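You operate a simulated robot arm through the tools that you are given. There is no shell and no other tool.

You are at the controls of a simulated robot arm. One attempt, no reset.

JOB
Put things in order on the long table. At the end: the measuring tube from the long table is in the grey tub; the yellow sign from the long table stands where the flask stood; the black roll stands on top of the brown carton (marked "CELLS"); the flask from the long table stands where the measuring tube stood; the small beaker from the long table stands where the black roll stood; whatever was shut is shut again. Leave all else as you found it, and nothing knocked over.

The check looks at the end state, three seconds after you hand in, the way a careful person would. Anything else that was tipped, shoved, dropped, spilled or broken makes it a failure.

ROBOT AND FRAMES
A 5-joint arm with a two-finger parallel gripper, fixed in place. Base frame: the origin is at the foot of the arm, x ahead of it, y to its left, z up; the work surface is at about z = 0. Lengths are in m, angles in degrees, forces in N, time in s.
With the tool pointing down near the work surface it reaches from about 0.26 to 0.6 m from the base axis. Its first joint turns from -66.0 to 66.0 degrees. The tool tilts only in the upright plane through the base axis and itself; it spins freely about its own axis. Payload 1.57 kg.
The TCP is the grasp point between the finger pads, 0.03 m short of the fingertips. In the tool frame z runs along the fingers and y along their closing line. The gripper opens to 0.08 m. The fingers are 0.017 m wide and 0.012 m thick; the gripper's body (0.04 by 0.082 m) begins 0.08 m behind the TCP.
Orientation is told as [roll, pitch, yaw] about the base's x, y, z axes, in that order, counted from this pose: with the fingers straight down and closing along the base's y, the tool's x points along the base's -x, its y along +y and its z along -z.

CONTROLS
- The arm moves only by the tool jog_arm. Its argument "moves" is a list of rows, each a list of 3 entries, a list of its own where there are three numbers: the shift along the base's x, y, z in mm, then the turn, a rotation vector about the base's x, y, z in degrees, then the gripper command, from -1 (shut) to 1 (fully open), values between in proportion. In form: [[[x, y, z], [ax, ay, az], gripper], ...]. A call has 1 to 20 rows; each row is the pose to reach, as a shift and turn from the pose commanded when the call began. Rows are played at 5 a second. More than 0.05 m and 8.6 degrees between two rows, or a gripper value outside its range, and nothing of the call is played. Where a pose cannot be reached the arm comes as near as it can. A force on the tool above 40 N (or 10 N above the force at the start of the call, whichever is more), or a blocked arm, ends the call early, and 0.2 s more pass. Each finger travels about 0.153 m/s and halts on what it meets, pressing with about 41 N; the grip force reading is that of the motor and also rises with nothing between the fingers. The clock runs only during rows and for 0.2 s after the last one: add rows that repeat a pose to give the fingers time. The reply holds the time, the measured pose of the TCP, the force on the tool along the base axes, the opening and the grip force, in the units named above and with some noise, with the torque about the TCP (base axes, N m) and any sound that the robot's microphone picked up.
- Cameras (640 x 400 px; columns grow to the right, rows downward): "scene" is fixed at [0.0308, 0.3919, 0.5201]; the picture's right is [-0.80, -0.60, 0.00], its down [-0.37, 0.50, -0.78] and it looks along [0.47, -0.63, -0.62] (base axes); focal length 214 px, centre (320, 200). "wrist" rides on the gripper at [0.072, -0.007, -0.122] in the tool frame; the picture's right is [0.09, 1.00, 0.00], its down [-0.84, 0.08, -0.54] and it looks along [-0.54, 0.05, 0.84] (tool axes); focal length 238 px, centre (320, 200). There is no depth. A picture from a camera that has moved, and an enlarged one, comes with that camera's place and axes in the base frame and with its lens.
- grab_frame(camera): a new picture of that camera. No time passes.
- enlarge(camera, box): a new picture of the part [left, top, right, bottom] of that camera's present view, enlarged. No time passes.
- finish_job(): hands the job in; it is judged then, once.

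Places have to be worked out from the pictures, the camera data and where the tool is seen. Open the gripper and draw the arm clear of the work before you hand the job in, unless the task says otherwise.

The tools are called after "Call:" as name(argument=value, ...) on one line, values as JSON. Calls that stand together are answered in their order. jog_arm: Moves the arm, as the interface text tells. Its arguments: {"type":"object","properties":{"moves":{"type":"array"}},"required":["moves"]} The other tools are called the same way: grab_frame (camera) takes a picture; enlarge (camera, box) takes an enlarged picture of a part of a camera's view; finish_job () hands the job in.

At the start:

```text
t: 0.0
tcp_pos: [0.3257, -0.0293, 0.3568]
tcp_rot: [0.0, 0.0, 0.0]
contact_force: [0.8, 0.4, 0.7]
moment: [0.01, 0.0, -0.02]
grip_width: 0.0798
grasp_force: 0.0
```

scene: 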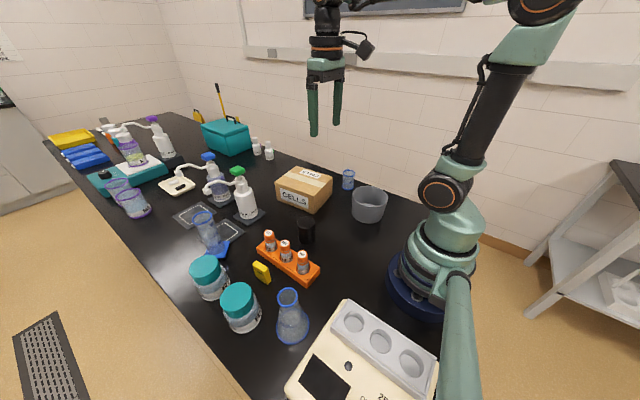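
wrist: 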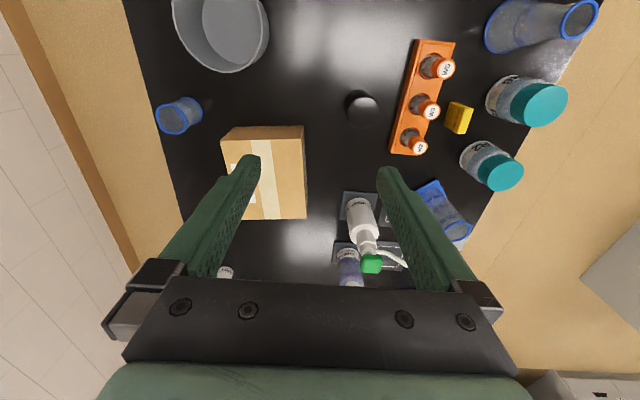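

I start by looking closely at both views to identify the objects before moving anything.

Call:
enlarge(camera="scene", box=[160, 140, 400, 290])

Call:
enlarge(camera="scene", box=[160, 230, 400, 380])

Call:
enlarge(camera="wrist", box=[120, 0, 360, 150])

Call:
enlarge(camera="wrist", box=[330, 0, 610, 175])

Call:
enlarge(camera="wrist", box=[320, 130, 560, 280])

```text
2.67 times, centred on (280, 215) of scene
camera zoom: at [0.0308, 0.3919, 0.5201], right [-0.8, -0.6, 0.0], down [-0.37, 0.5, -0.78], along [0.47, -0.63, -0.62], focal length 572 px, centre (427, 160)
```

zoom: 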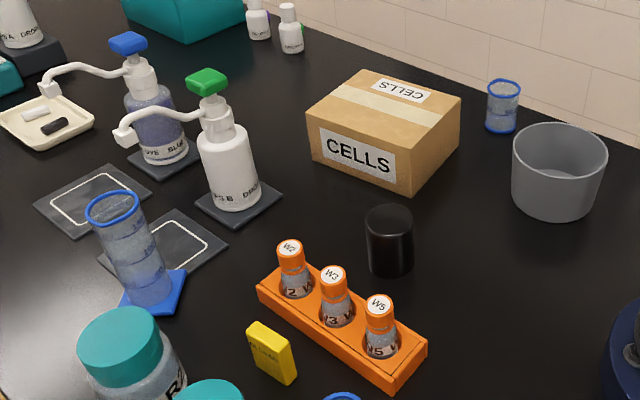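

```text
2.67 times, centred on (280, 305) of scene
camera zoom: at [0.0308, 0.3919, 0.5201], right [-0.8, -0.6, 0.0], down [-0.37, 0.5, -0.78], along [0.47, -0.63, -0.62], focal length 572 px, centre (427, -80)
```

zoom: 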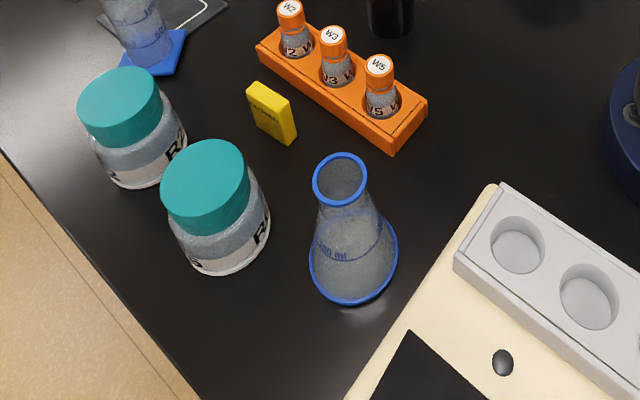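

```text
2.67 times, centred on (240, 75) of wrist
camera zoom: at [0.2543, -0.0362, 0.481], right [-0.09, 1.0, 0.0], down [0.84, 0.08, 0.54], along [0.54, 0.05, -0.84], focal length 636 px, centre (533, 533)
```

zoom: 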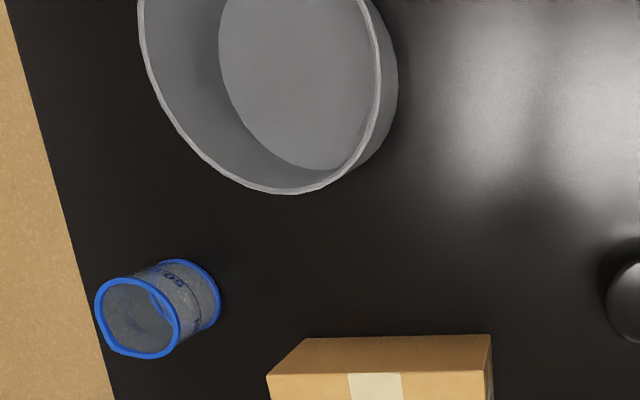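

```text
2.29 times, centred on (470, 88) of wrist
camera zoom: at [0.2543, -0.0362, 0.481], right [-0.09, 1.0, 0.0], down [0.84, 0.08, 0.54], along [0.54, 0.05, -0.84], focal length 545 px, centre (-23, 457)
```

zoom: 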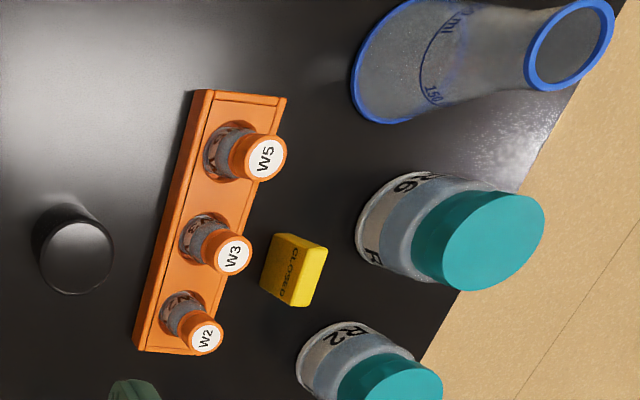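

```text
2.67 times, centred on (440, 205) of wrist
camera zoom: at [0.2543, -0.0362, 0.481], right [-0.09, 1.0, 0.0], down [0.84, 0.08, 0.54], along [0.54, 0.05, -0.84], focal length 636 px, centre (0, 187)
```

zoom: 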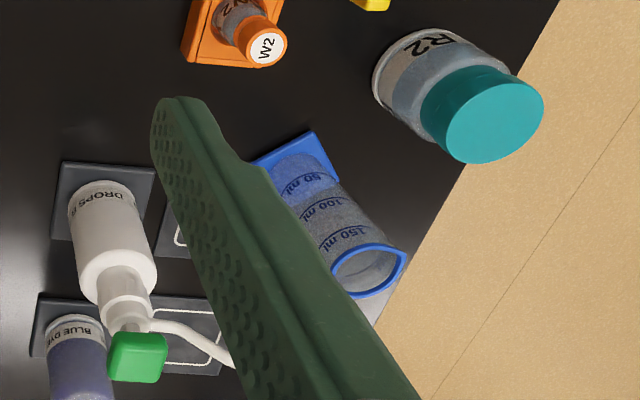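

The measuring tube is the graduated one with a blue foot, at about (0.535, 0.245) and 0.125 tall. I put the flask near (0.20, 0.27), the sign near (0.345, 0.225), the roll near (0.34, 0.05), the beaker near (0.38, -0.27) and the tub near (0.23, -0.17). I'll go to a high hover by the tube, turned radially, for a closer look.

Call:
jog_arm(moves=[[[14, 28, -5], [0, 0, 3], 1], [[28, 56, -10], [0, 0, 6], 1], [[42, 84, -15], [0, 0, 9], 1], [[56, 112, -20], [0, 0, 12], 1], [[70, 140, -25], [0, 0, 15], 1], [[84, 168, -30], [0, 0, 18], 1], [[98, 196, -40], [0, 0, 21], 1], [[112, 224, -50], [0, 0, 24], 1]])

Call:
grab_frame(camera="wrist")

Call:
grab_frame(camera="scene")

```text
t: 1.8
tcp_pos: [0.4381, 0.1961, 0.3061]
tcp_rot: [0.0, 0.0, 24.2]
contact_force: [-0.7, -1.0, 0.3]
moment: [0.02, 0.0, -0.01]
grip_width: 0.08
grasp_force: 0.1
```

```text
taken
camera wrist: at [0.3761, 0.1599, 0.4304], right [-0.49, 0.87, 0.0], down [0.73, 0.41, 0.54], along [0.47, 0.27, -0.84], focal length 238 px, centre (320, 200)
```

wrist: 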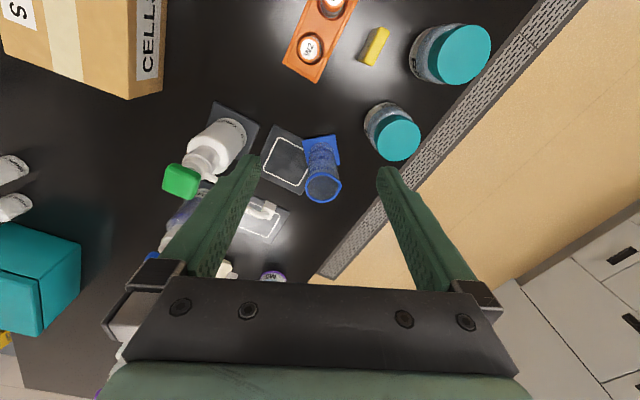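

```text
taken
```

scene: 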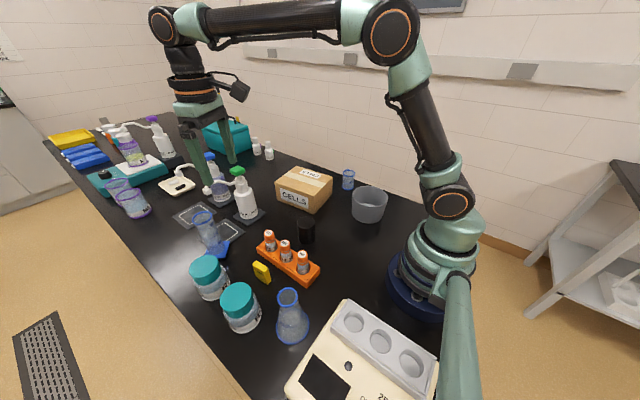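

The tube shows just beyond the tool, so I enlarge it to get its foot and rim exactly.

Call:
enlarge(camera="wrist", box=[240, 90, 400, 215])

Call:
enlarge(camera="scene", box=[160, 170, 280, 270])

```text
3.20 times, centred on (320, 152) of wrist
camera zoom: at [0.3761, 0.1599, 0.4304], right [-0.49, 0.87, 0.0], down [0.73, 0.41, 0.54], along [0.47, 0.27, -0.84], focal length 763 px, centre (320, 352)
```

zoom: 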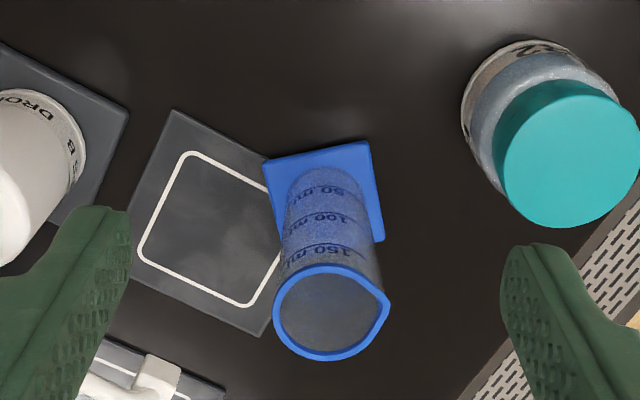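

```text
4.00 times, centred on (220, 220) of scene
camera zoom: at [0.0308, 0.3919, 0.5201], right [-0.8, -0.6, 0.0], down [-0.37, 0.5, -0.78], along [0.47, -0.63, -0.62], focal length 858 px, centre (720, 120)
```

zoom: 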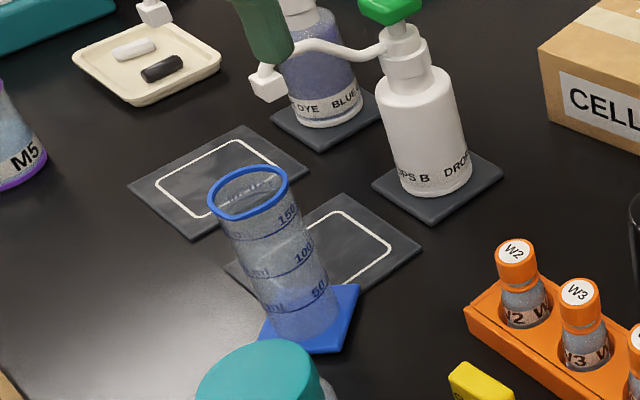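

Both views put the tube's foot centre at about (0.520, 0.248), upright, with its rim at z≈0.13. I'll go straight above it with open fingers and the tips still over the rim, then check the alignment.

Call:
jog_arm(moves=[[[20, 13, -24], [0, 0, 0], 1], [[41, 26, -48], [0, 0, 0], 1], [[62, 39, -72], [0, 0, 0], 1], [[82, 52, -96], [0, 0, 0], 1], [[82, 52, -96], [0, 0, 0], 1]])

Call:
grab_frame(camera="wrist")

Call:
enlarge(camera="scene", box=[140, 120, 300, 270])

```text
t: 3.0
tcp_pos: [0.5192, 0.2429, 0.211]
tcp_rot: [0.0, 0.1, 24.0]
contact_force: [-0.4, 0.8, -0.3]
moment: [-0.03, 0.01, 0.01]
grip_width: 0.08
grasp_force: 0.1
```

```text
taken
camera wrist: at [0.4571, 0.2087, 0.3346], right [-0.49, 0.87, 0.0], down [0.73, 0.41, 0.54], along [0.47, 0.27, -0.84], focal length 238 px, centre (320, 200)
```

wrist: 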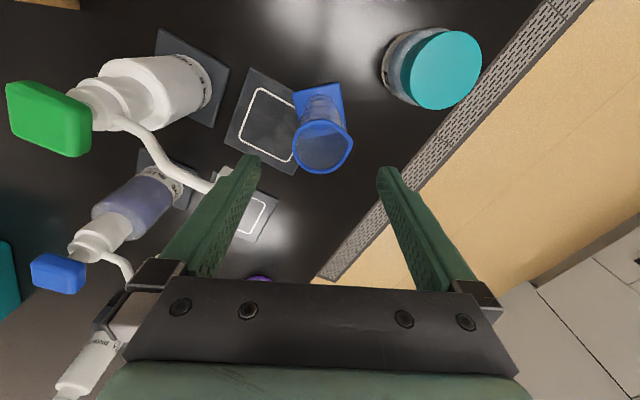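

```text
2.67 times, centred on (220, 195) of scene
camera zoom: at [0.0308, 0.3919, 0.5201], right [-0.8, -0.6, 0.0], down [-0.37, 0.5, -0.78], along [0.47, -0.63, -0.62], focal length 572 px, centre (587, 213)
```

zoom: 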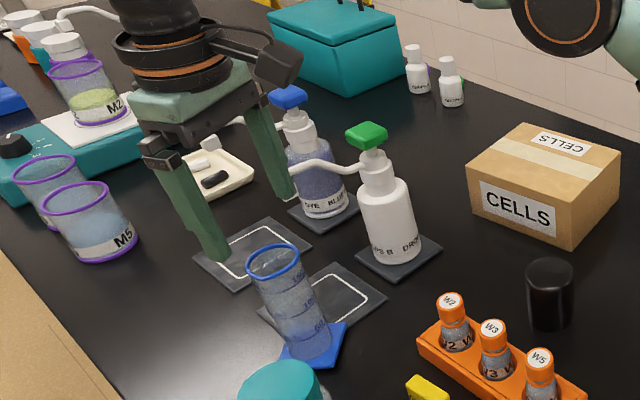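

The tube sits about where I expected under the tool. I enlarge it to confirm the rim and foot centres before going down.

Call:
enlarge(camera="wrist", box=[260, 60, 380, 190])

```text
3.08 times, centred on (320, 125) of wrist
camera zoom: at [0.4571, 0.2087, 0.3346], right [-0.49, 0.87, 0.0], down [0.73, 0.41, 0.54], along [0.47, 0.27, -0.84], focal length 733 px, centre (320, 431)
```

zoom: 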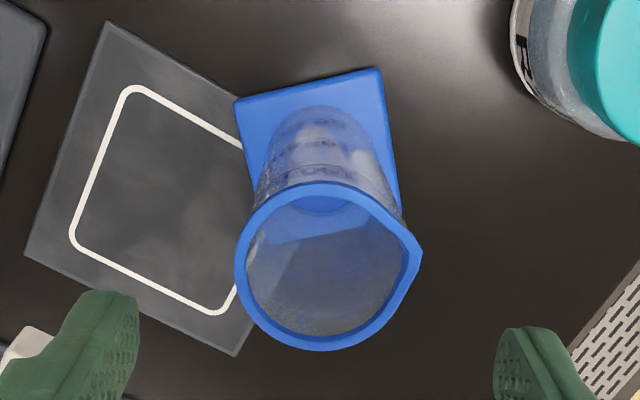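

Rim centre is about (0.522, 0.247) and the foot agrees, within 2–3 mm of the tool. I descend to grasp height z≈0.095 with open fingers and check before closing.

Call:
jog_arm(moves=[[[1, 1, -25], [0, 0, 0], 1], [[1, 1, -50], [0, 0, 0], 1], [[1, 1, -70], [0, 0, 0], 1], [[1, 1, -90], [0, 0, 0], 1], [[1, 1, -105], [0, 0, 0], 1], [[1, 1, -116], [0, 0, 0], 1], [[1, 1, -116], [0, 0, 0], 1]])

Call:
grab_frame(camera="wrist")

Call:
enlarge(camera="scene", box=[140, 140, 300, 270])

```text
t: 4.6
tcp_pos: [0.5209, 0.2476, 0.0936]
tcp_rot: [0.0, 0.1, 24.0]
contact_force: [0.9, 0.0, -0.6]
moment: [-0.03, -0.05, 0.01]
grip_width: 0.0801
grasp_force: 0.1
```

```text
taken
camera wrist: at [0.4585, 0.2122, 0.2178], right [-0.49, 0.87, 0.0], down [0.73, 0.41, 0.54], along [0.47, 0.27, -0.84], focal length 238 px, centre (320, 200)
```

wrist: 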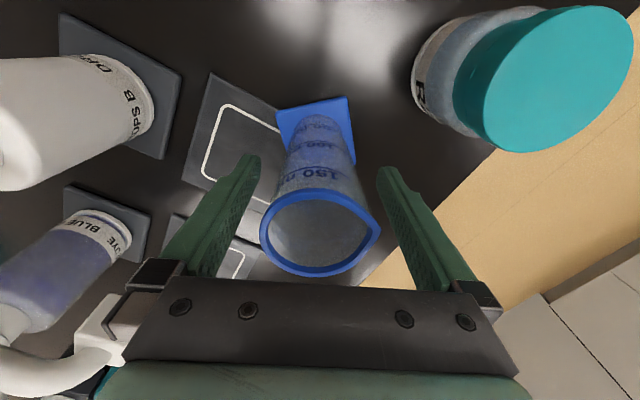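

```text
3.08 times, centred on (220, 205) of scene
camera zoom: at [0.0308, 0.3919, 0.5201], right [-0.8, -0.6, 0.0], down [-0.37, 0.5, -0.78], along [0.47, -0.63, -0.62], focal length 660 px, centre (628, 185)
```

zoom: 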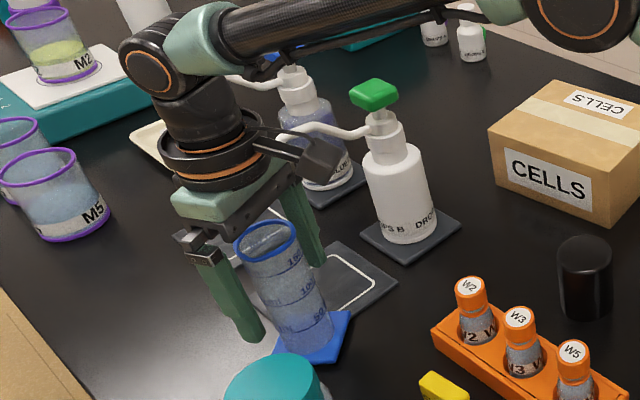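

The tube stands between the pads, off the fingers, with no contact force. I close on it and hold still for the grip to settle.

Call:
jog_arm(moves=[[[0, 0, 0], [0, 0, 0], 0.6], [[0, 0, 0], [0, 0, 0], 0.3], [[0, 0, 0], [0, 0, 0], 0.0], [[0, 0, 0], [0, 0, 0], -0.2], [[0, 0, 0], [0, 0, 0], -0.2], [[0, 0, 0], [0, 0, 0], -0.2]])

Call:
grab_frame(camera="wrist")

```text
t: 6.0
tcp_pos: [0.5207, 0.2478, 0.0946]
tcp_rot: [0.0, 0.0, 24.0]
contact_force: [-0.4, -0.4, -0.1]
moment: [-0.02, -0.03, 0.0]
grip_width: 0.0426
grasp_force: 41.0
```

```text
taken
camera wrist: at [0.4586, 0.2121, 0.2182], right [-0.49, 0.87, 0.0], down [0.73, 0.41, 0.54], along [0.47, 0.27, -0.84], focal length 238 px, centre (320, 200)
```

wrist: 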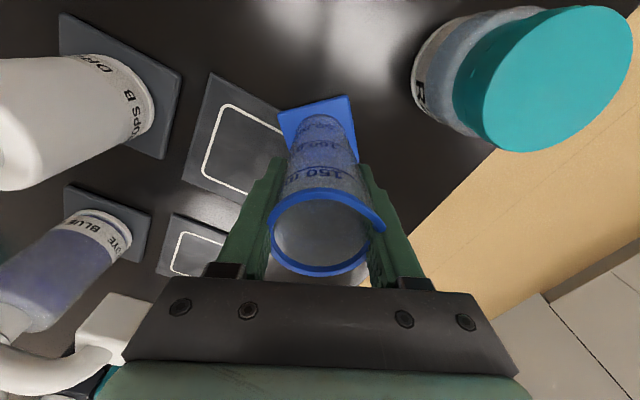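

Firm grip at 42.6 mm, with the foot 94.5 mm below the TCP. I lift straight up slowly and look again.

Call:
jog_arm(moves=[[[0, 0, 4], [0, 0, 0], -0.2], [[0, 0, 12], [0, 0, 0], -0.2], [[0, 0, 30], [0, 0, 0], -0.2], [[0, 0, 55], [0, 0, 0], -0.2], [[0, 0, 80], [0, 0, 0], -0.2], [[0, 0, 110], [0, 0, 0], -0.2], [[0, 0, 140], [0, 0, 0], -0.2], [[0, 0, 170], [0, 0, 0], -0.2], [[0, 0, 190], [0, 0, 0], -0.2]])

Call:
grab_frame(camera="wrist")

Call:
grab_frame(camera="scene")

```text
t: 8.0
tcp_pos: [0.509, 0.2435, 0.2813]
tcp_rot: [0.1, 0.1, 24.0]
contact_force: [0.0, 0.0, -0.5]
moment: [0.01, 0.0, -0.01]
grip_width: 0.0425
grasp_force: 41.2
out of reach, approached as far as the arm can: row 8, 9
```

```text
taken
camera wrist: at [0.4465, 0.2084, 0.4042], right [-0.49, 0.87, 0.0], down [0.73, 0.41, 0.54], along [0.47, 0.27, -0.84], focal length 238 px, centre (320, 200)
```

wrist: 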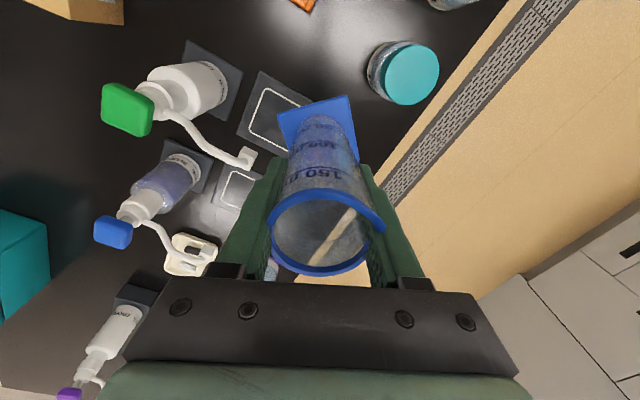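

```text
taken
```

scene: 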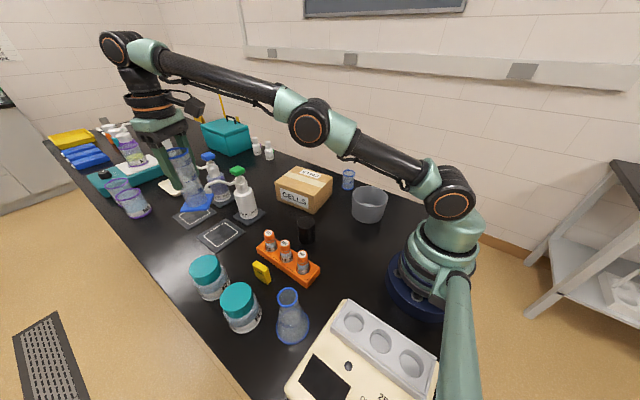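

The tube is held upright and clear; the lift only fell a few mm short of the reach. I carry it high towards the tub, turning the tool on the way.

Call:
jog_arm(moves=[[[-16, -23, -2], [0, 0, -3.5], -0.2], [[-32, -47, -2], [0, 0, -7], -0.2], [[-48, -71, -2], [0, 0, -10.5], -0.2], [[-64, -95, -2], [0, 0, -14], -0.2], [[-80, -119, -2], [0, 0, -17.5], -0.2], [[-96, -143, -2], [0, 0, -21], -0.2], [[-112, -167, -2], [0, 0, -24.5], -0.2], [[-128, -191, -2], [0, 0, -28], -0.2], [[-144, -215, -2], [0, 0, -31.5], -0.2], [[-160, -239, -2], [0, 0, -35], -0.2], [[-176, -263, -2], [0, 0, -38.5], -0.2], [[-192, -287, -2], [0, 0, -42], -0.2], [[-206, -308, -2], [0, 0, -46], -0.2], [[-220, -328, -2], [0, 0, -50], -0.2], [[-220, -328, -2], [0, 0, -50], -0.2]])

Call:
grab_frame(camera="wrist")

Call:
grab_frame(camera="scene")

```text
t: 11.2
tcp_pos: [0.2895, -0.0862, 0.2771]
tcp_rot: [-0.1, -0.1, -26.1]
contact_force: [0.7, -0.6, -0.4]
moment: [0.04, 0.04, 0.01]
grip_width: 0.0419
grasp_force: 40.8
```

```text
taken
camera wrist: at [0.2224, -0.0609, 0.4009], right [0.35, 0.94, 0.0], down [0.79, -0.3, 0.54], along [0.51, -0.19, -0.84], focal length 238 px, centre (320, 200)
```

wrist: 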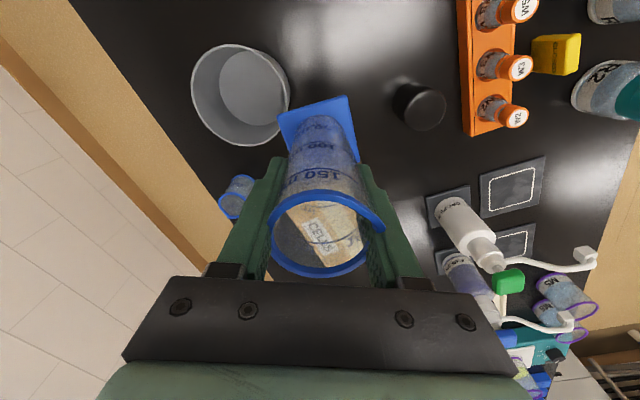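

```text
taken
```

scene: 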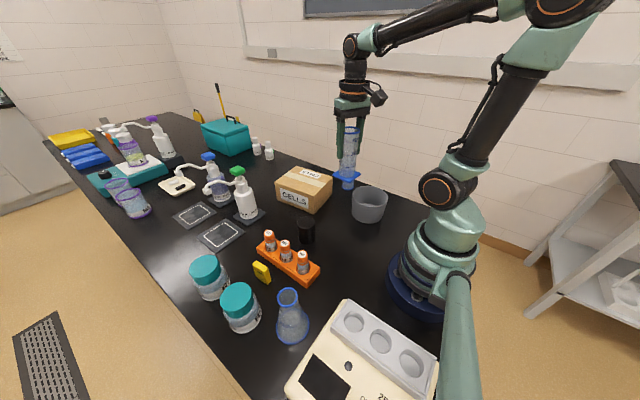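

Call:
enlarge(camera="wrist", box=[170, 30, 330, 150])

Call:
enlarge(camera="scene", box=[320, 150, 420, 240])

```text
3.33 times, centred on (250, 90) of wrist
camera zoom: at [0.2224, -0.0609, 0.4009], right [0.35, 0.94, 0.0], down [0.79, -0.3, 0.54], along [0.51, -0.19, -0.84], focal length 794 px, centre (553, 567)
```

zoom: 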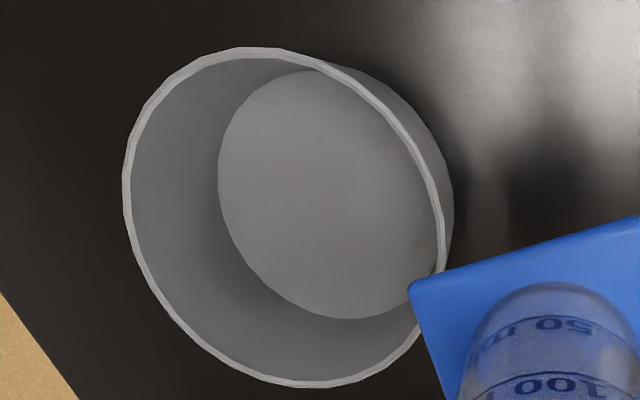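

```text
4.44 times, centred on (370, 195) of scene
camera zoom: at [0.0308, 0.3919, 0.5201], right [-0.8, -0.6, 0.0], down [-0.37, 0.5, -0.78], along [0.47, -0.63, -0.62], focal length 953 px, centre (98, 222)
```

zoom: 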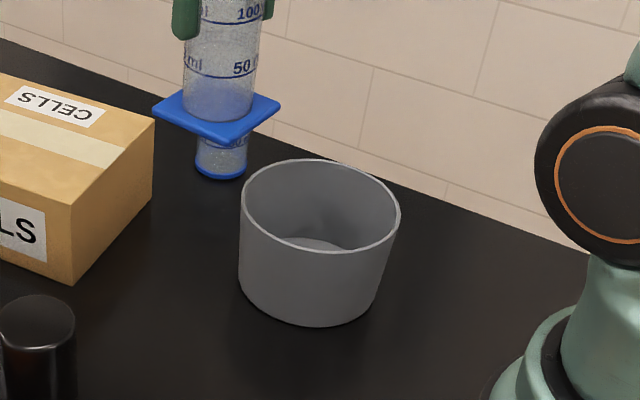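

The tub's floor centre is about (0.237, -0.174), with the rim at z≈0.08 and a floor about 0.10 wide, so the 0.06 square foot fits. I move above it and come down part way.

Call:
jog_arm(moves=[[[-14, -21, 0], [0, 0, -2.5], -0.2], [[-28, -43, 0], [0, 0, -5], -0.2], [[-42, -65, 0], [0, 0, -7.5], -0.2], [[-55, -86, 0], [0, 0, -10], -0.2], [[-55, -86, -20], [0, 0, -10], -0.2], [[-55, -86, -40], [0, 0, -10], -0.2], [[-55, -86, -60], [0, 0, -10], -0.2], [[-55, -86, -75], [0, 0, -10], -0.2], [[-55, -86, -75], [0, 0, -10], -0.2]])

Call:
grab_frame(camera="wrist")

Call:
enlarge(camera="scene", box=[300, 100, 440, 240])

```text
t: 13.2
tcp_pos: [0.234, -0.1723, 0.2036]
tcp_rot: [0.1, 0.0, -36.0]
contact_force: [0.5, 0.2, -0.6]
moment: [-0.01, -0.01, 0.02]
grip_width: 0.0421
grasp_force: 41.8
```

```text
taken
camera wrist: at [0.1733, -0.1345, 0.3272], right [0.51, 0.86, 0.0], down [0.72, -0.43, 0.54], along [0.47, -0.28, -0.84], focal length 238 px, centre (320, 200)
```

wrist: 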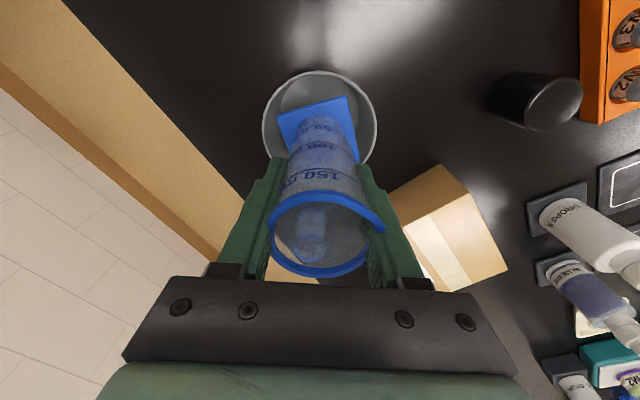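

```text
2.86 times, centred on (370, 170) of scene
camera zoom: at [0.0308, 0.3919, 0.5201], right [-0.8, -0.6, 0.0], down [-0.37, 0.5, -0.78], along [0.47, -0.63, -0.62], focal length 613 px, centre (177, 286)
```

zoom: 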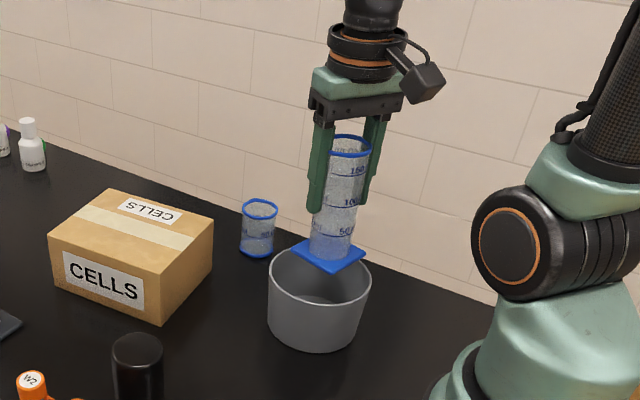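

The foot hovers above the tub opening, and I enlarge the view to check its centring against the rim.

Call:
enlarge(camera="wrist", box=[240, 50, 400, 180])

Call:
enlarge(camera="scene", box=[335, 170, 405, 235])

```text
3.08 times, centred on (320, 115) of wrist
camera zoom: at [0.1733, -0.1345, 0.3272], right [0.51, 0.86, 0.0], down [0.72, -0.43, 0.54], along [0.47, -0.28, -0.84], focal length 733 px, centre (320, 462)
```

zoom: 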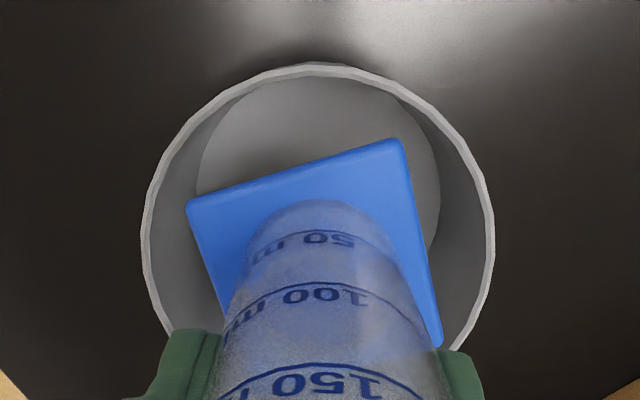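

```text
6.15 times, centred on (370, 202) of scene
camera zoom: at [0.0308, 0.3919, 0.5201], right [-0.8, -0.6, 0.0], down [-0.37, 0.5, -0.78], along [0.47, -0.63, -0.62], focal length 1320 px, centre (12, 185)
```

zoom: 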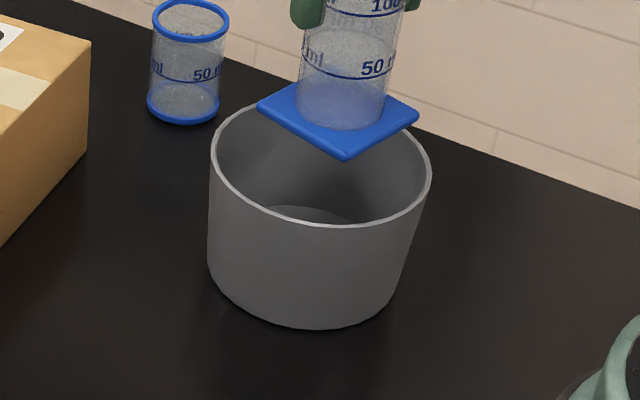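

The tub centre works out at about (0.242, -0.175) and the foot is some 6 mm short of it. I correct by (+6, -4) mm and lower the tube almost to the tub floor.

Call:
jog_arm(moves=[[[6, -4, -5], [0, 0, 0], -0.2], [[6, -4, -25], [0, 0, 0], -0.2], [[6, -4, -45], [0, 0, 0], -0.2], [[6, -4, -60], [0, 0, 0], -0.2], [[6, -4, -75], [0, 0, 0], -0.2], [[6, -4, -88], [0, 0, 0], -0.2], [[6, -4, -96], [0, 0, 0], -0.2], [[6, -4, -96], [0, 0, 0], -0.2]])

Call:
grab_frame(camera="wrist")

Call:
enlarge(camera="scene", box=[320, 110, 420, 240])

```text
t: 15.0
tcp_pos: [0.2404, -0.1751, 0.1072]
tcp_rot: [0.0, 0.0, -36.0]
contact_force: [-0.8, -0.7, 0.4]
moment: [-0.02, 0.0, 0.0]
grip_width: 0.042
grasp_force: 41.0
```

```text
taken
camera wrist: at [0.179, -0.1387, 0.2316], right [0.51, 0.86, 0.0], down [0.72, -0.43, 0.54], along [0.47, -0.28, -0.84], focal length 238 px, centre (320, 200)
```

wrist: 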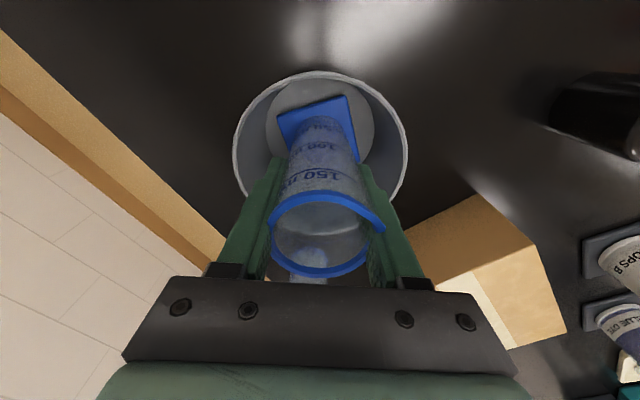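

```text
3.08 times, centred on (370, 175) of scene
camera zoom: at [0.0308, 0.3919, 0.5201], right [-0.8, -0.6, 0.0], down [-0.37, 0.5, -0.78], along [0.47, -0.63, -0.62], focal length 660 px, centre (166, 277)
```

zoom: 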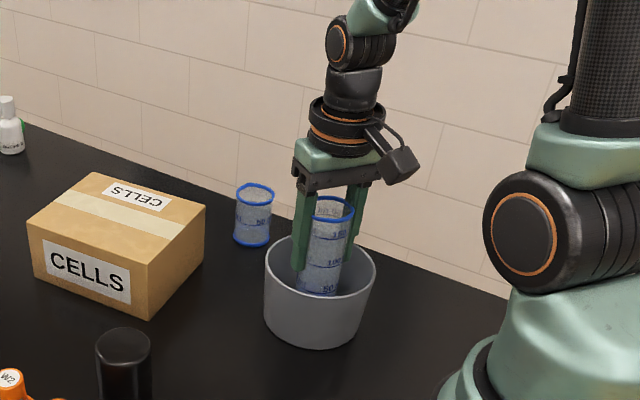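

The tube is inside the tub with no contact yet, its foot roughly 12 mm above the floor. I lower in small steps and watch the vertical force.

Call:
jog_arm(moves=[[[0, 0, -3], [0, 0, 0], -0.2], [[0, 0, -6], [0, 0, 0], -0.2], [[0, 0, -8], [0, 0, 0], -0.2], [[0, 0, -9], [0, 0, 0], -0.2], [[0, 0, -9], [0, 0, 0], -0.2]])

Call:
enlarge(camera="wrist", box=[220, 60, 420, 190])

```text
t: 16.2
tcp_pos: [0.2402, -0.1761, 0.098]
tcp_rot: [0.0, 0.1, -36.0]
contact_force: [-0.7, -0.5, -1.3]
moment: [0.01, -0.03, 0.03]
grip_width: 0.0419
grasp_force: 41.2
```

```text
3.08 times, centred on (320, 125) of wrist
camera zoom: at [0.1795, -0.1392, 0.2217], right [0.51, 0.86, 0.0], down [0.72, -0.43, 0.54], along [0.47, -0.28, -0.84], focal length 733 px, centre (320, 431)
```

zoom: 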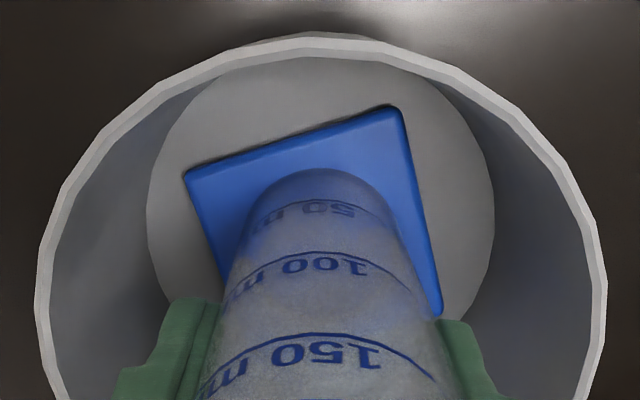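

The foot is nicely centred over the floor and still just above it. I continue in 1 mm steps until it touches.

Call:
jog_arm(moves=[[[0, 0, -1], [0, 0, 0], -0.2], [[0, 0, -2], [0, 0, 0], -0.2], [[0, 0, -2], [0, 0, 0], -0.2]])

```text
t: 17.0
tcp_pos: [0.2401, -0.1755, 0.096]
tcp_rot: [0.0, 0.0, -36.0]
contact_force: [-0.9, 0.6, -0.8]
moment: [0.0, -0.01, 0.03]
grip_width: 0.0415
grasp_force: 40.9
```

No touch yet at z=0.096, so I lower another millimetre or two.

Call:
jog_arm(moves=[[[0, 0, -1], [0, 0, 0], -0.2], [[0, 0, -1], [0, 0, 0], -0.2]])

```text
t: 17.6
tcp_pos: [0.2415, -0.1746, 0.0954]
tcp_rot: [0.0, 0.0, -35.9]
contact_force: [-0.1, 0.0, 0.5]
moment: [0.03, -0.02, -0.06]
grip_width: 0.0419
grasp_force: 41.1
```

Still free, so I keep going down a millimetre at a time.

Call:
jog_arm(moves=[[[0, 0, -1], [0, 0, 0], -0.2], [[0, 0, -2], [0, 0, 0], -0.2], [[0, 0, -2], [0, 0, 0], -0.2]])

```text
t: 18.4
tcp_pos: [0.2404, -0.1755, 0.0939]
tcp_rot: [0.0, -0.1, -36.0]
contact_force: [-2.0, 9.1, 34.4]
moment: [0.71, 0.19, 0.01]
grip_width: 0.0418
grasp_force: 41.0
```

Firm contact (34 N) at z≈0.094, so the foot is on the tub floor. I ease up 1 mm to relieve it, then open the fingers part way.

Call:
jog_arm(moves=[[[0, 0, 0.8], [0, 0, 0], -0.2], [[0, 0, 1], [0, 0, 0], -0.2], [[0, 0, 1], [0, 0, 0], 0.1], [[0, 0, 1], [0, 0, 0], 0.2], [[0, 0, 1], [0, 0, 0], 0.35], [[0, 0, 1], [0, 0, 0], 0.5], [[0, 0, 1], [0, 0, 0], 0.5]])

Call:
grab_frame(camera="wrist")

Call:
enlarge(camera="scene", box=[320, 110, 420, 240])

```text
t: 20.0
tcp_pos: [0.2394, -0.175, 0.0941]
tcp_rot: [0.0, 0.0, -36.0]
contact_force: [1.1, -0.7, 0.2]
moment: [0.02, -0.01, -0.01]
grip_width: 0.0601
grasp_force: 0.0
```

```text
taken
camera wrist: at [0.1786, -0.1392, 0.2177], right [0.51, 0.86, 0.0], down [0.72, -0.43, 0.54], along [0.47, -0.28, -0.84], focal length 238 px, centre (320, 200)
```

wrist: 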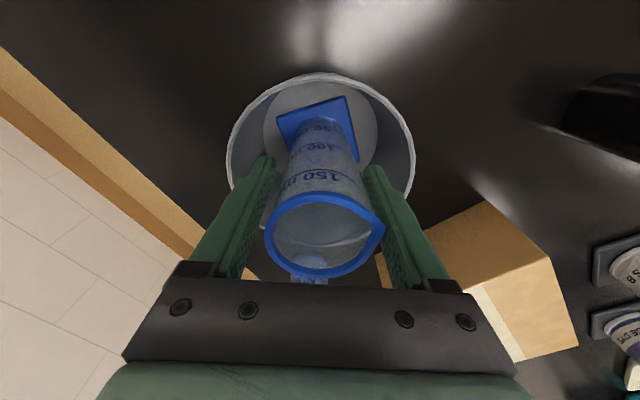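

```text
3.08 times, centred on (370, 175) of scene
camera zoom: at [0.0308, 0.3919, 0.5201], right [-0.8, -0.6, 0.0], down [-0.37, 0.5, -0.78], along [0.47, -0.63, -0.62], focal length 660 px, centre (166, 277)
```

zoom: 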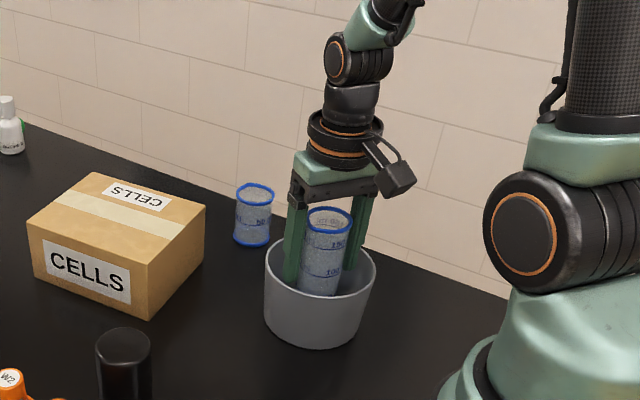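

The tube stands free on the tub floor. I open a touch wider so the spout clears the pad, then rise straight up well above it.

Call:
jog_arm(moves=[[[0, 0, 0], [0, 0, 0], 0.75], [[0, 0, 2], [0, 0, 0], 0.75], [[0, 0, 15], [0, 0, 0], 0.75], [[0, 0, 35], [0, 0, 0], 0.75], [[0, 0, 60], [0, 0, 0], 0.75], [[0, 0, 90], [0, 0, 0], 0.75], [[0, 0, 125], [0, 0, 0], 0.75], [[0, 0, 165], [0, 0, 0], 0.75], [[0, 0, 200], [0, 0, 0], 0.75]])

Call:
grab_frame(camera="wrist")

Call:
grab_frame(camera="scene")

```text
t: 22.0
tcp_pos: [0.2399, -0.1744, 0.294]
tcp_rot: [0.1, 0.1, -36.1]
contact_force: [-0.4, -0.1, 0.2]
moment: [-0.05, 0.02, -0.02]
grip_width: 0.0699
grasp_force: 0.0
```

```text
taken
camera wrist: at [0.1781, -0.1383, 0.4171], right [0.51, 0.86, 0.0], down [0.72, -0.43, 0.54], along [0.47, -0.28, -0.84], focal length 238 px, centre (320, 200)
```

wrist: 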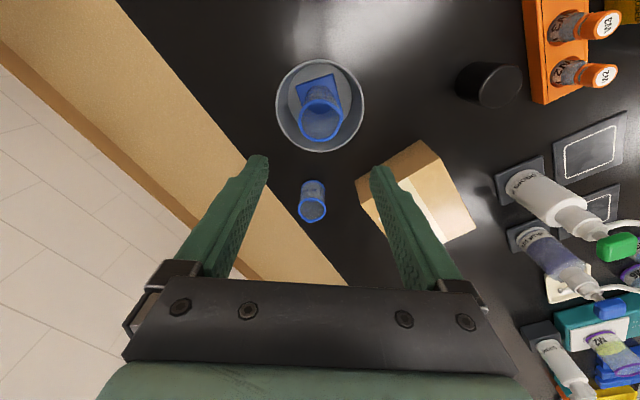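

```text
taken
```

scene: 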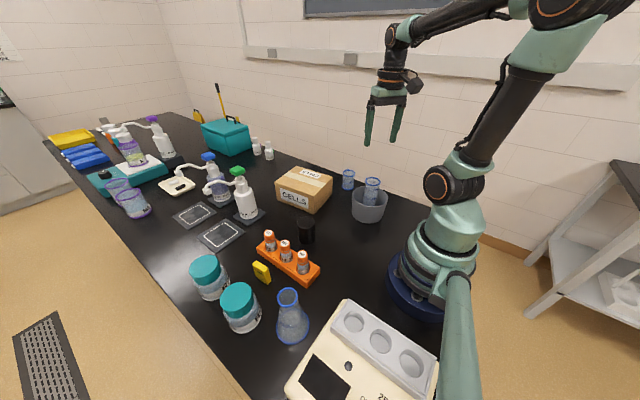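

The tube stands in the tub and everything else looks unchanged. Next is the black roll near (0.338, 0.05), with the carton centred near (0.486, -0.121) and its top at about 0.08, so I go to hover above the roll at zero yaw.

Call:
jog_arm(moves=[[[10, 24, 0], [0, 0, 4], 0.9], [[20, 48, 0], [0, 0, 8], 1], [[31, 72, 0], [0, 0, 12], 1], [[42, 96, -5], [0, 0, 16], 1], [[53, 120, -15], [0, 0, 20], 1], [[64, 146, -30], [0, 0, 24], 1], [[76, 172, -50], [0, 0, 28], 1], [[88, 198, -72], [0, 0, 32], 1], [[98, 224, -94], [0, 0, 36], 1], [[98, 224, -94], [0, 0, 36], 1]])

Call:
grab_frame(camera="wrist")

Call:
enlarge(camera="scene", box=[250, 130, 410, 260])

```text
t: 24.2
tcp_pos: [0.3379, 0.0473, 0.1996]
tcp_rot: [0.0, 0.0, 0.2]
contact_force: [1.0, 0.1, 0.8]
moment: [0.0, -0.01, -0.01]
grip_width: 0.08
grasp_force: 0.0
```

```text
taken
camera wrist: at [0.2669, 0.0405, 0.3234], right [-0.09, 1.0, 0.0], down [0.84, 0.08, 0.54], along [0.54, 0.05, -0.84], focal length 238 px, centre (320, 200)
```

wrist: 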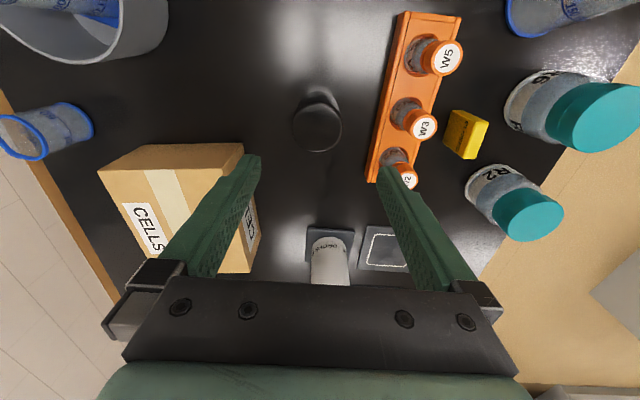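

```text
3.08 times, centred on (330, 195) of scene
camera zoom: at [0.0308, 0.3919, 0.5201], right [-0.8, -0.6, 0.0], down [-0.37, 0.5, -0.78], along [0.47, -0.63, -0.62], focal length 660 px, centre (289, 215)
```

zoom: 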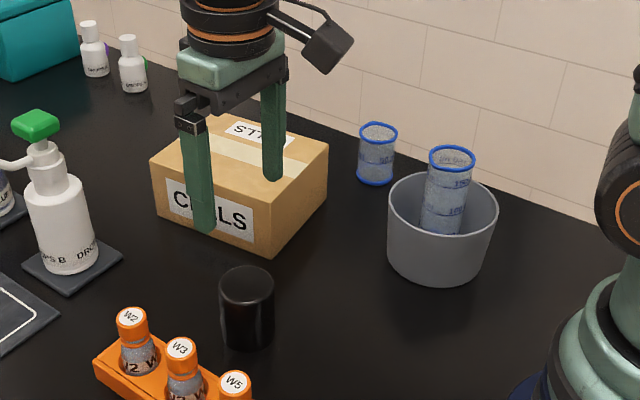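

Call:
enlarge(camera="wrist", box=[270, 70, 370, 170])

Call:
enlarge(camera="scene", box=[285, 205, 335, 250])

Call:
enlarge(camera="wrist", box=[80, 120, 280, 290])

```text
4.00 times, centred on (320, 120) of wrist
camera zoom: at [0.2669, 0.0405, 0.3234], right [-0.09, 1.0, 0.0], down [0.84, 0.08, 0.54], along [0.54, 0.05, -0.84], focal length 953 px, centre (320, 520)
```

zoom: 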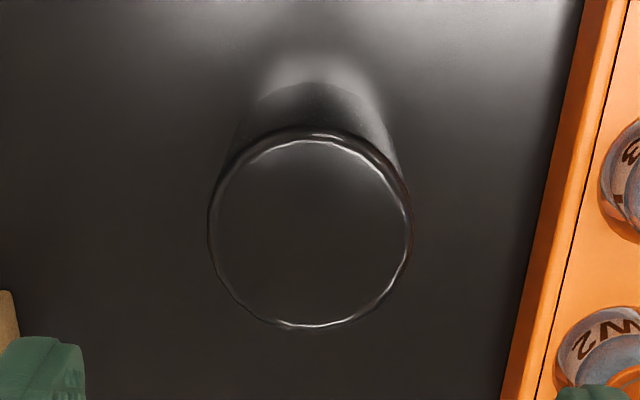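

```text
8.89 times, centred on (310, 228) of scene
camera zoom: at [0.0308, 0.3919, 0.5201], right [-0.8, -0.6, 0.0], down [-0.37, 0.5, -0.78], along [0.47, -0.63, -0.62], focal length 1906 px, centre (409, -44)
```

zoom: 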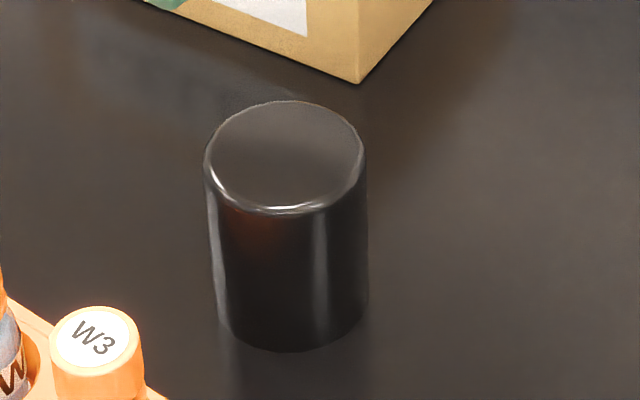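

```text
2.35 times, centred on (180, 205) of wrist
camera zoom: at [0.2669, 0.0405, 0.3234], right [-0.09, 1.0, 0.0], down [0.84, 0.08, 0.54], along [0.54, 0.05, -0.84], focal length 561 px, centre (649, 188)
```

zoom: 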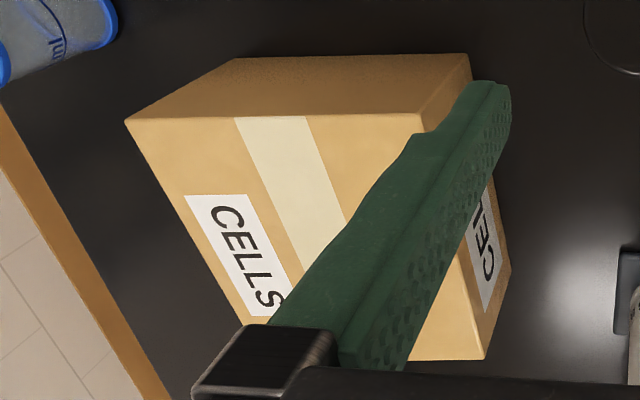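

The roll is centred at about (0.339, 0.046), roughly 53 mm wide and 71 mm tall, within 2 mm of the tool. I descend around it to z≈0.045.

Call:
jog_arm(moves=[[[0, -1, -30], [0, 0, 0], 1], [[0, -1, -60], [0, 0, 0], 1], [[0, -1, -85], [0, 0, 0], 1], [[0, -1, -110], [0, 0, 0], 1], [[0, -1, -130], [0, 0, 0], 1], [[0, -1, -146], [0, 0, 0], 1], [[0, -1, -156], [0, 0, 0], 1], [[0, -1, -156], [0, 0, 0], 1]])

Call:
grab_frame(camera="wrist")

Call:
enlarge(camera="scene", box=[250, 170, 370, 270])

```text
t: 26.0
tcp_pos: [0.3389, 0.0484, 0.0433]
tcp_rot: [0.0, 0.0, 0.0]
contact_force: [0.1, -0.3, -0.7]
moment: [-0.01, 0.0, -0.01]
grip_width: 0.08
grasp_force: 0.0
```

```text
taken
camera wrist: at [0.2674, 0.041, 0.1677], right [-0.09, 1.0, 0.0], down [0.84, 0.08, 0.54], along [0.54, 0.05, -0.84], focal length 238 px, centre (320, 200)
```

wrist: 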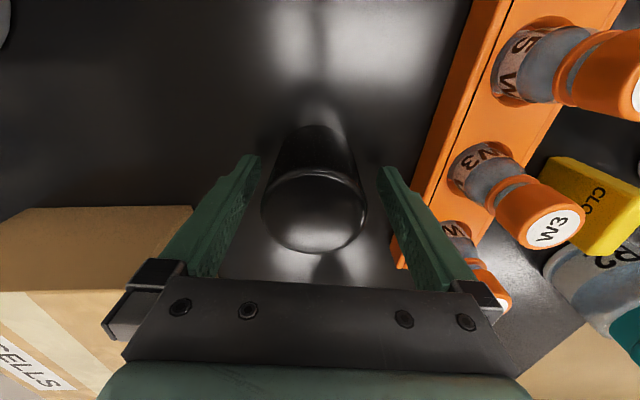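

```text
4.00 times, centred on (310, 220) of scene
camera zoom: at [0.0308, 0.3919, 0.5201], right [-0.8, -0.6, 0.0], down [-0.37, 0.5, -0.78], along [0.47, -0.63, -0.62], focal length 858 px, centre (360, 120)
```

zoom: 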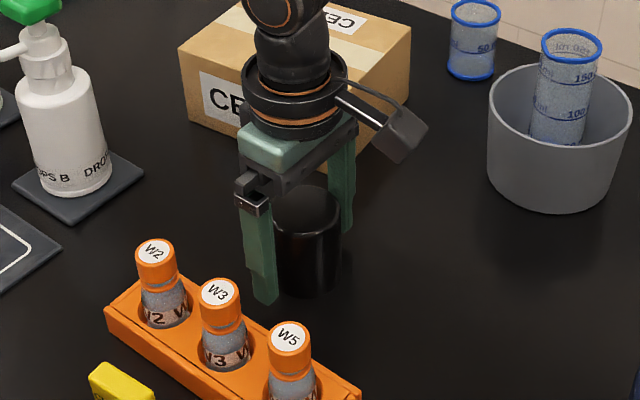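

The roll stands between the pads, perhaps 2 mm nearer the left finger, with no contact. I close on it.

Call:
jog_arm(moves=[[[0, -2, 0], [0, 0, 0], 0.8], [[0, -2, 0], [0, 0, 0], 0.55], [[0, -2, 0], [0, 0, 0], 0.3], [[0, -2, 0], [0, 0, 0], 0.0], [[0, -2, 0], [0, 0, 0], 0.0], [[0, -2, 0], [0, 0, 0], 0.0]])

Call:
grab_frame(camera="wrist")

```text
t: 27.4
tcp_pos: [0.3386, 0.0455, 0.0452]
tcp_rot: [0.1, 0.1, 0.0]
contact_force: [-1.0, -0.7, 1.0]
moment: [-0.02, -0.01, 0.03]
grip_width: 0.0546
grasp_force: 41.2
```

```text
taken
camera wrist: at [0.2674, 0.0386, 0.1682], right [-0.09, 1.0, 0.0], down [0.84, 0.08, 0.54], along [0.54, 0.05, -0.84], focal length 238 px, centre (320, 200)
```

wrist: 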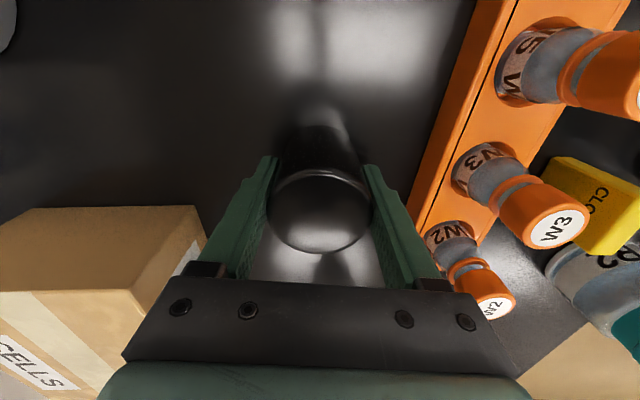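

The roll is gripped at 54.6 mm, its centre at y≈0.0456 and x≈0.338. I lift it straight up and carry it over the carton.

Call:
jog_arm(moves=[[[0, 0, 5], [0, 0, 0], 0], [[0, 0, 20], [0, 0, 0], 0], [[0, 0, 45], [0, 0, 0], 0], [[0, 0, 75], [0, 0, 0], 0], [[0, 0, 110], [0, 0, 0], 0], [[0, 0, 145], [0, 0, 0], 0], [[18, -21, 155], [0, 0, -1], 0], [[36, -42, 155], [0, 0, -2], 0], [[54, -62, 155], [0, 0, -4], 0], [[72, -83, 155], [0, 0, -6], 0], [[90, -104, 155], [0, 0, -8], 0], [[108, -125, 155], [0, 0, -10], 0], [[126, -145, 155], [0, 0, -12], 0], [[146, -166, 155], [0, 0, -14], 0], [[146, -166, 155], [0, 0, -14], 0]])

Call:
grab_frame(camera="wrist")

Call:
grab_frame(camera="scene")

```text
t: 30.6
tcp_pos: [0.4841, -0.1209, 0.1988]
tcp_rot: [0.0, 0.0, -13.9]
contact_force: [-0.8, 1.3, -1.6]
moment: [0.0, 0.0, 0.0]
grip_width: 0.0545
grasp_force: 41.2
```

```text
taken
camera wrist: at [0.4146, -0.1112, 0.3219], right [0.15, 0.99, 0.0], down [0.83, -0.13, 0.54], along [0.54, -0.08, -0.84], focal length 238 px, centre (320, 200)
```

wrist: 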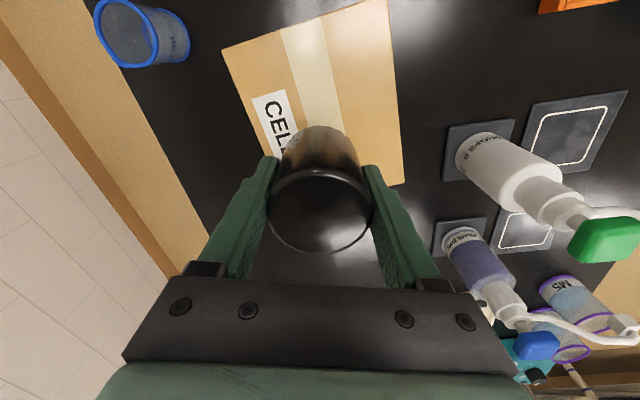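

```text
taken
```

scene: 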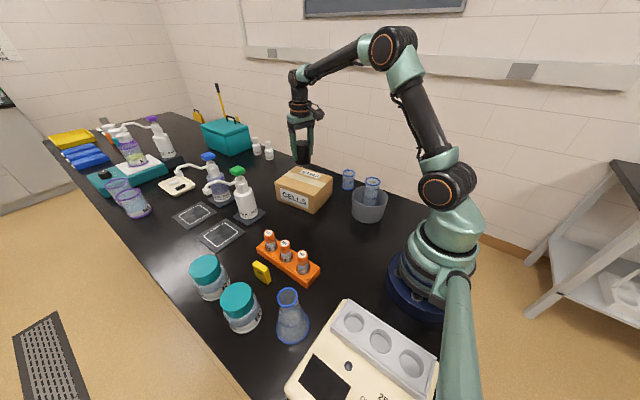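

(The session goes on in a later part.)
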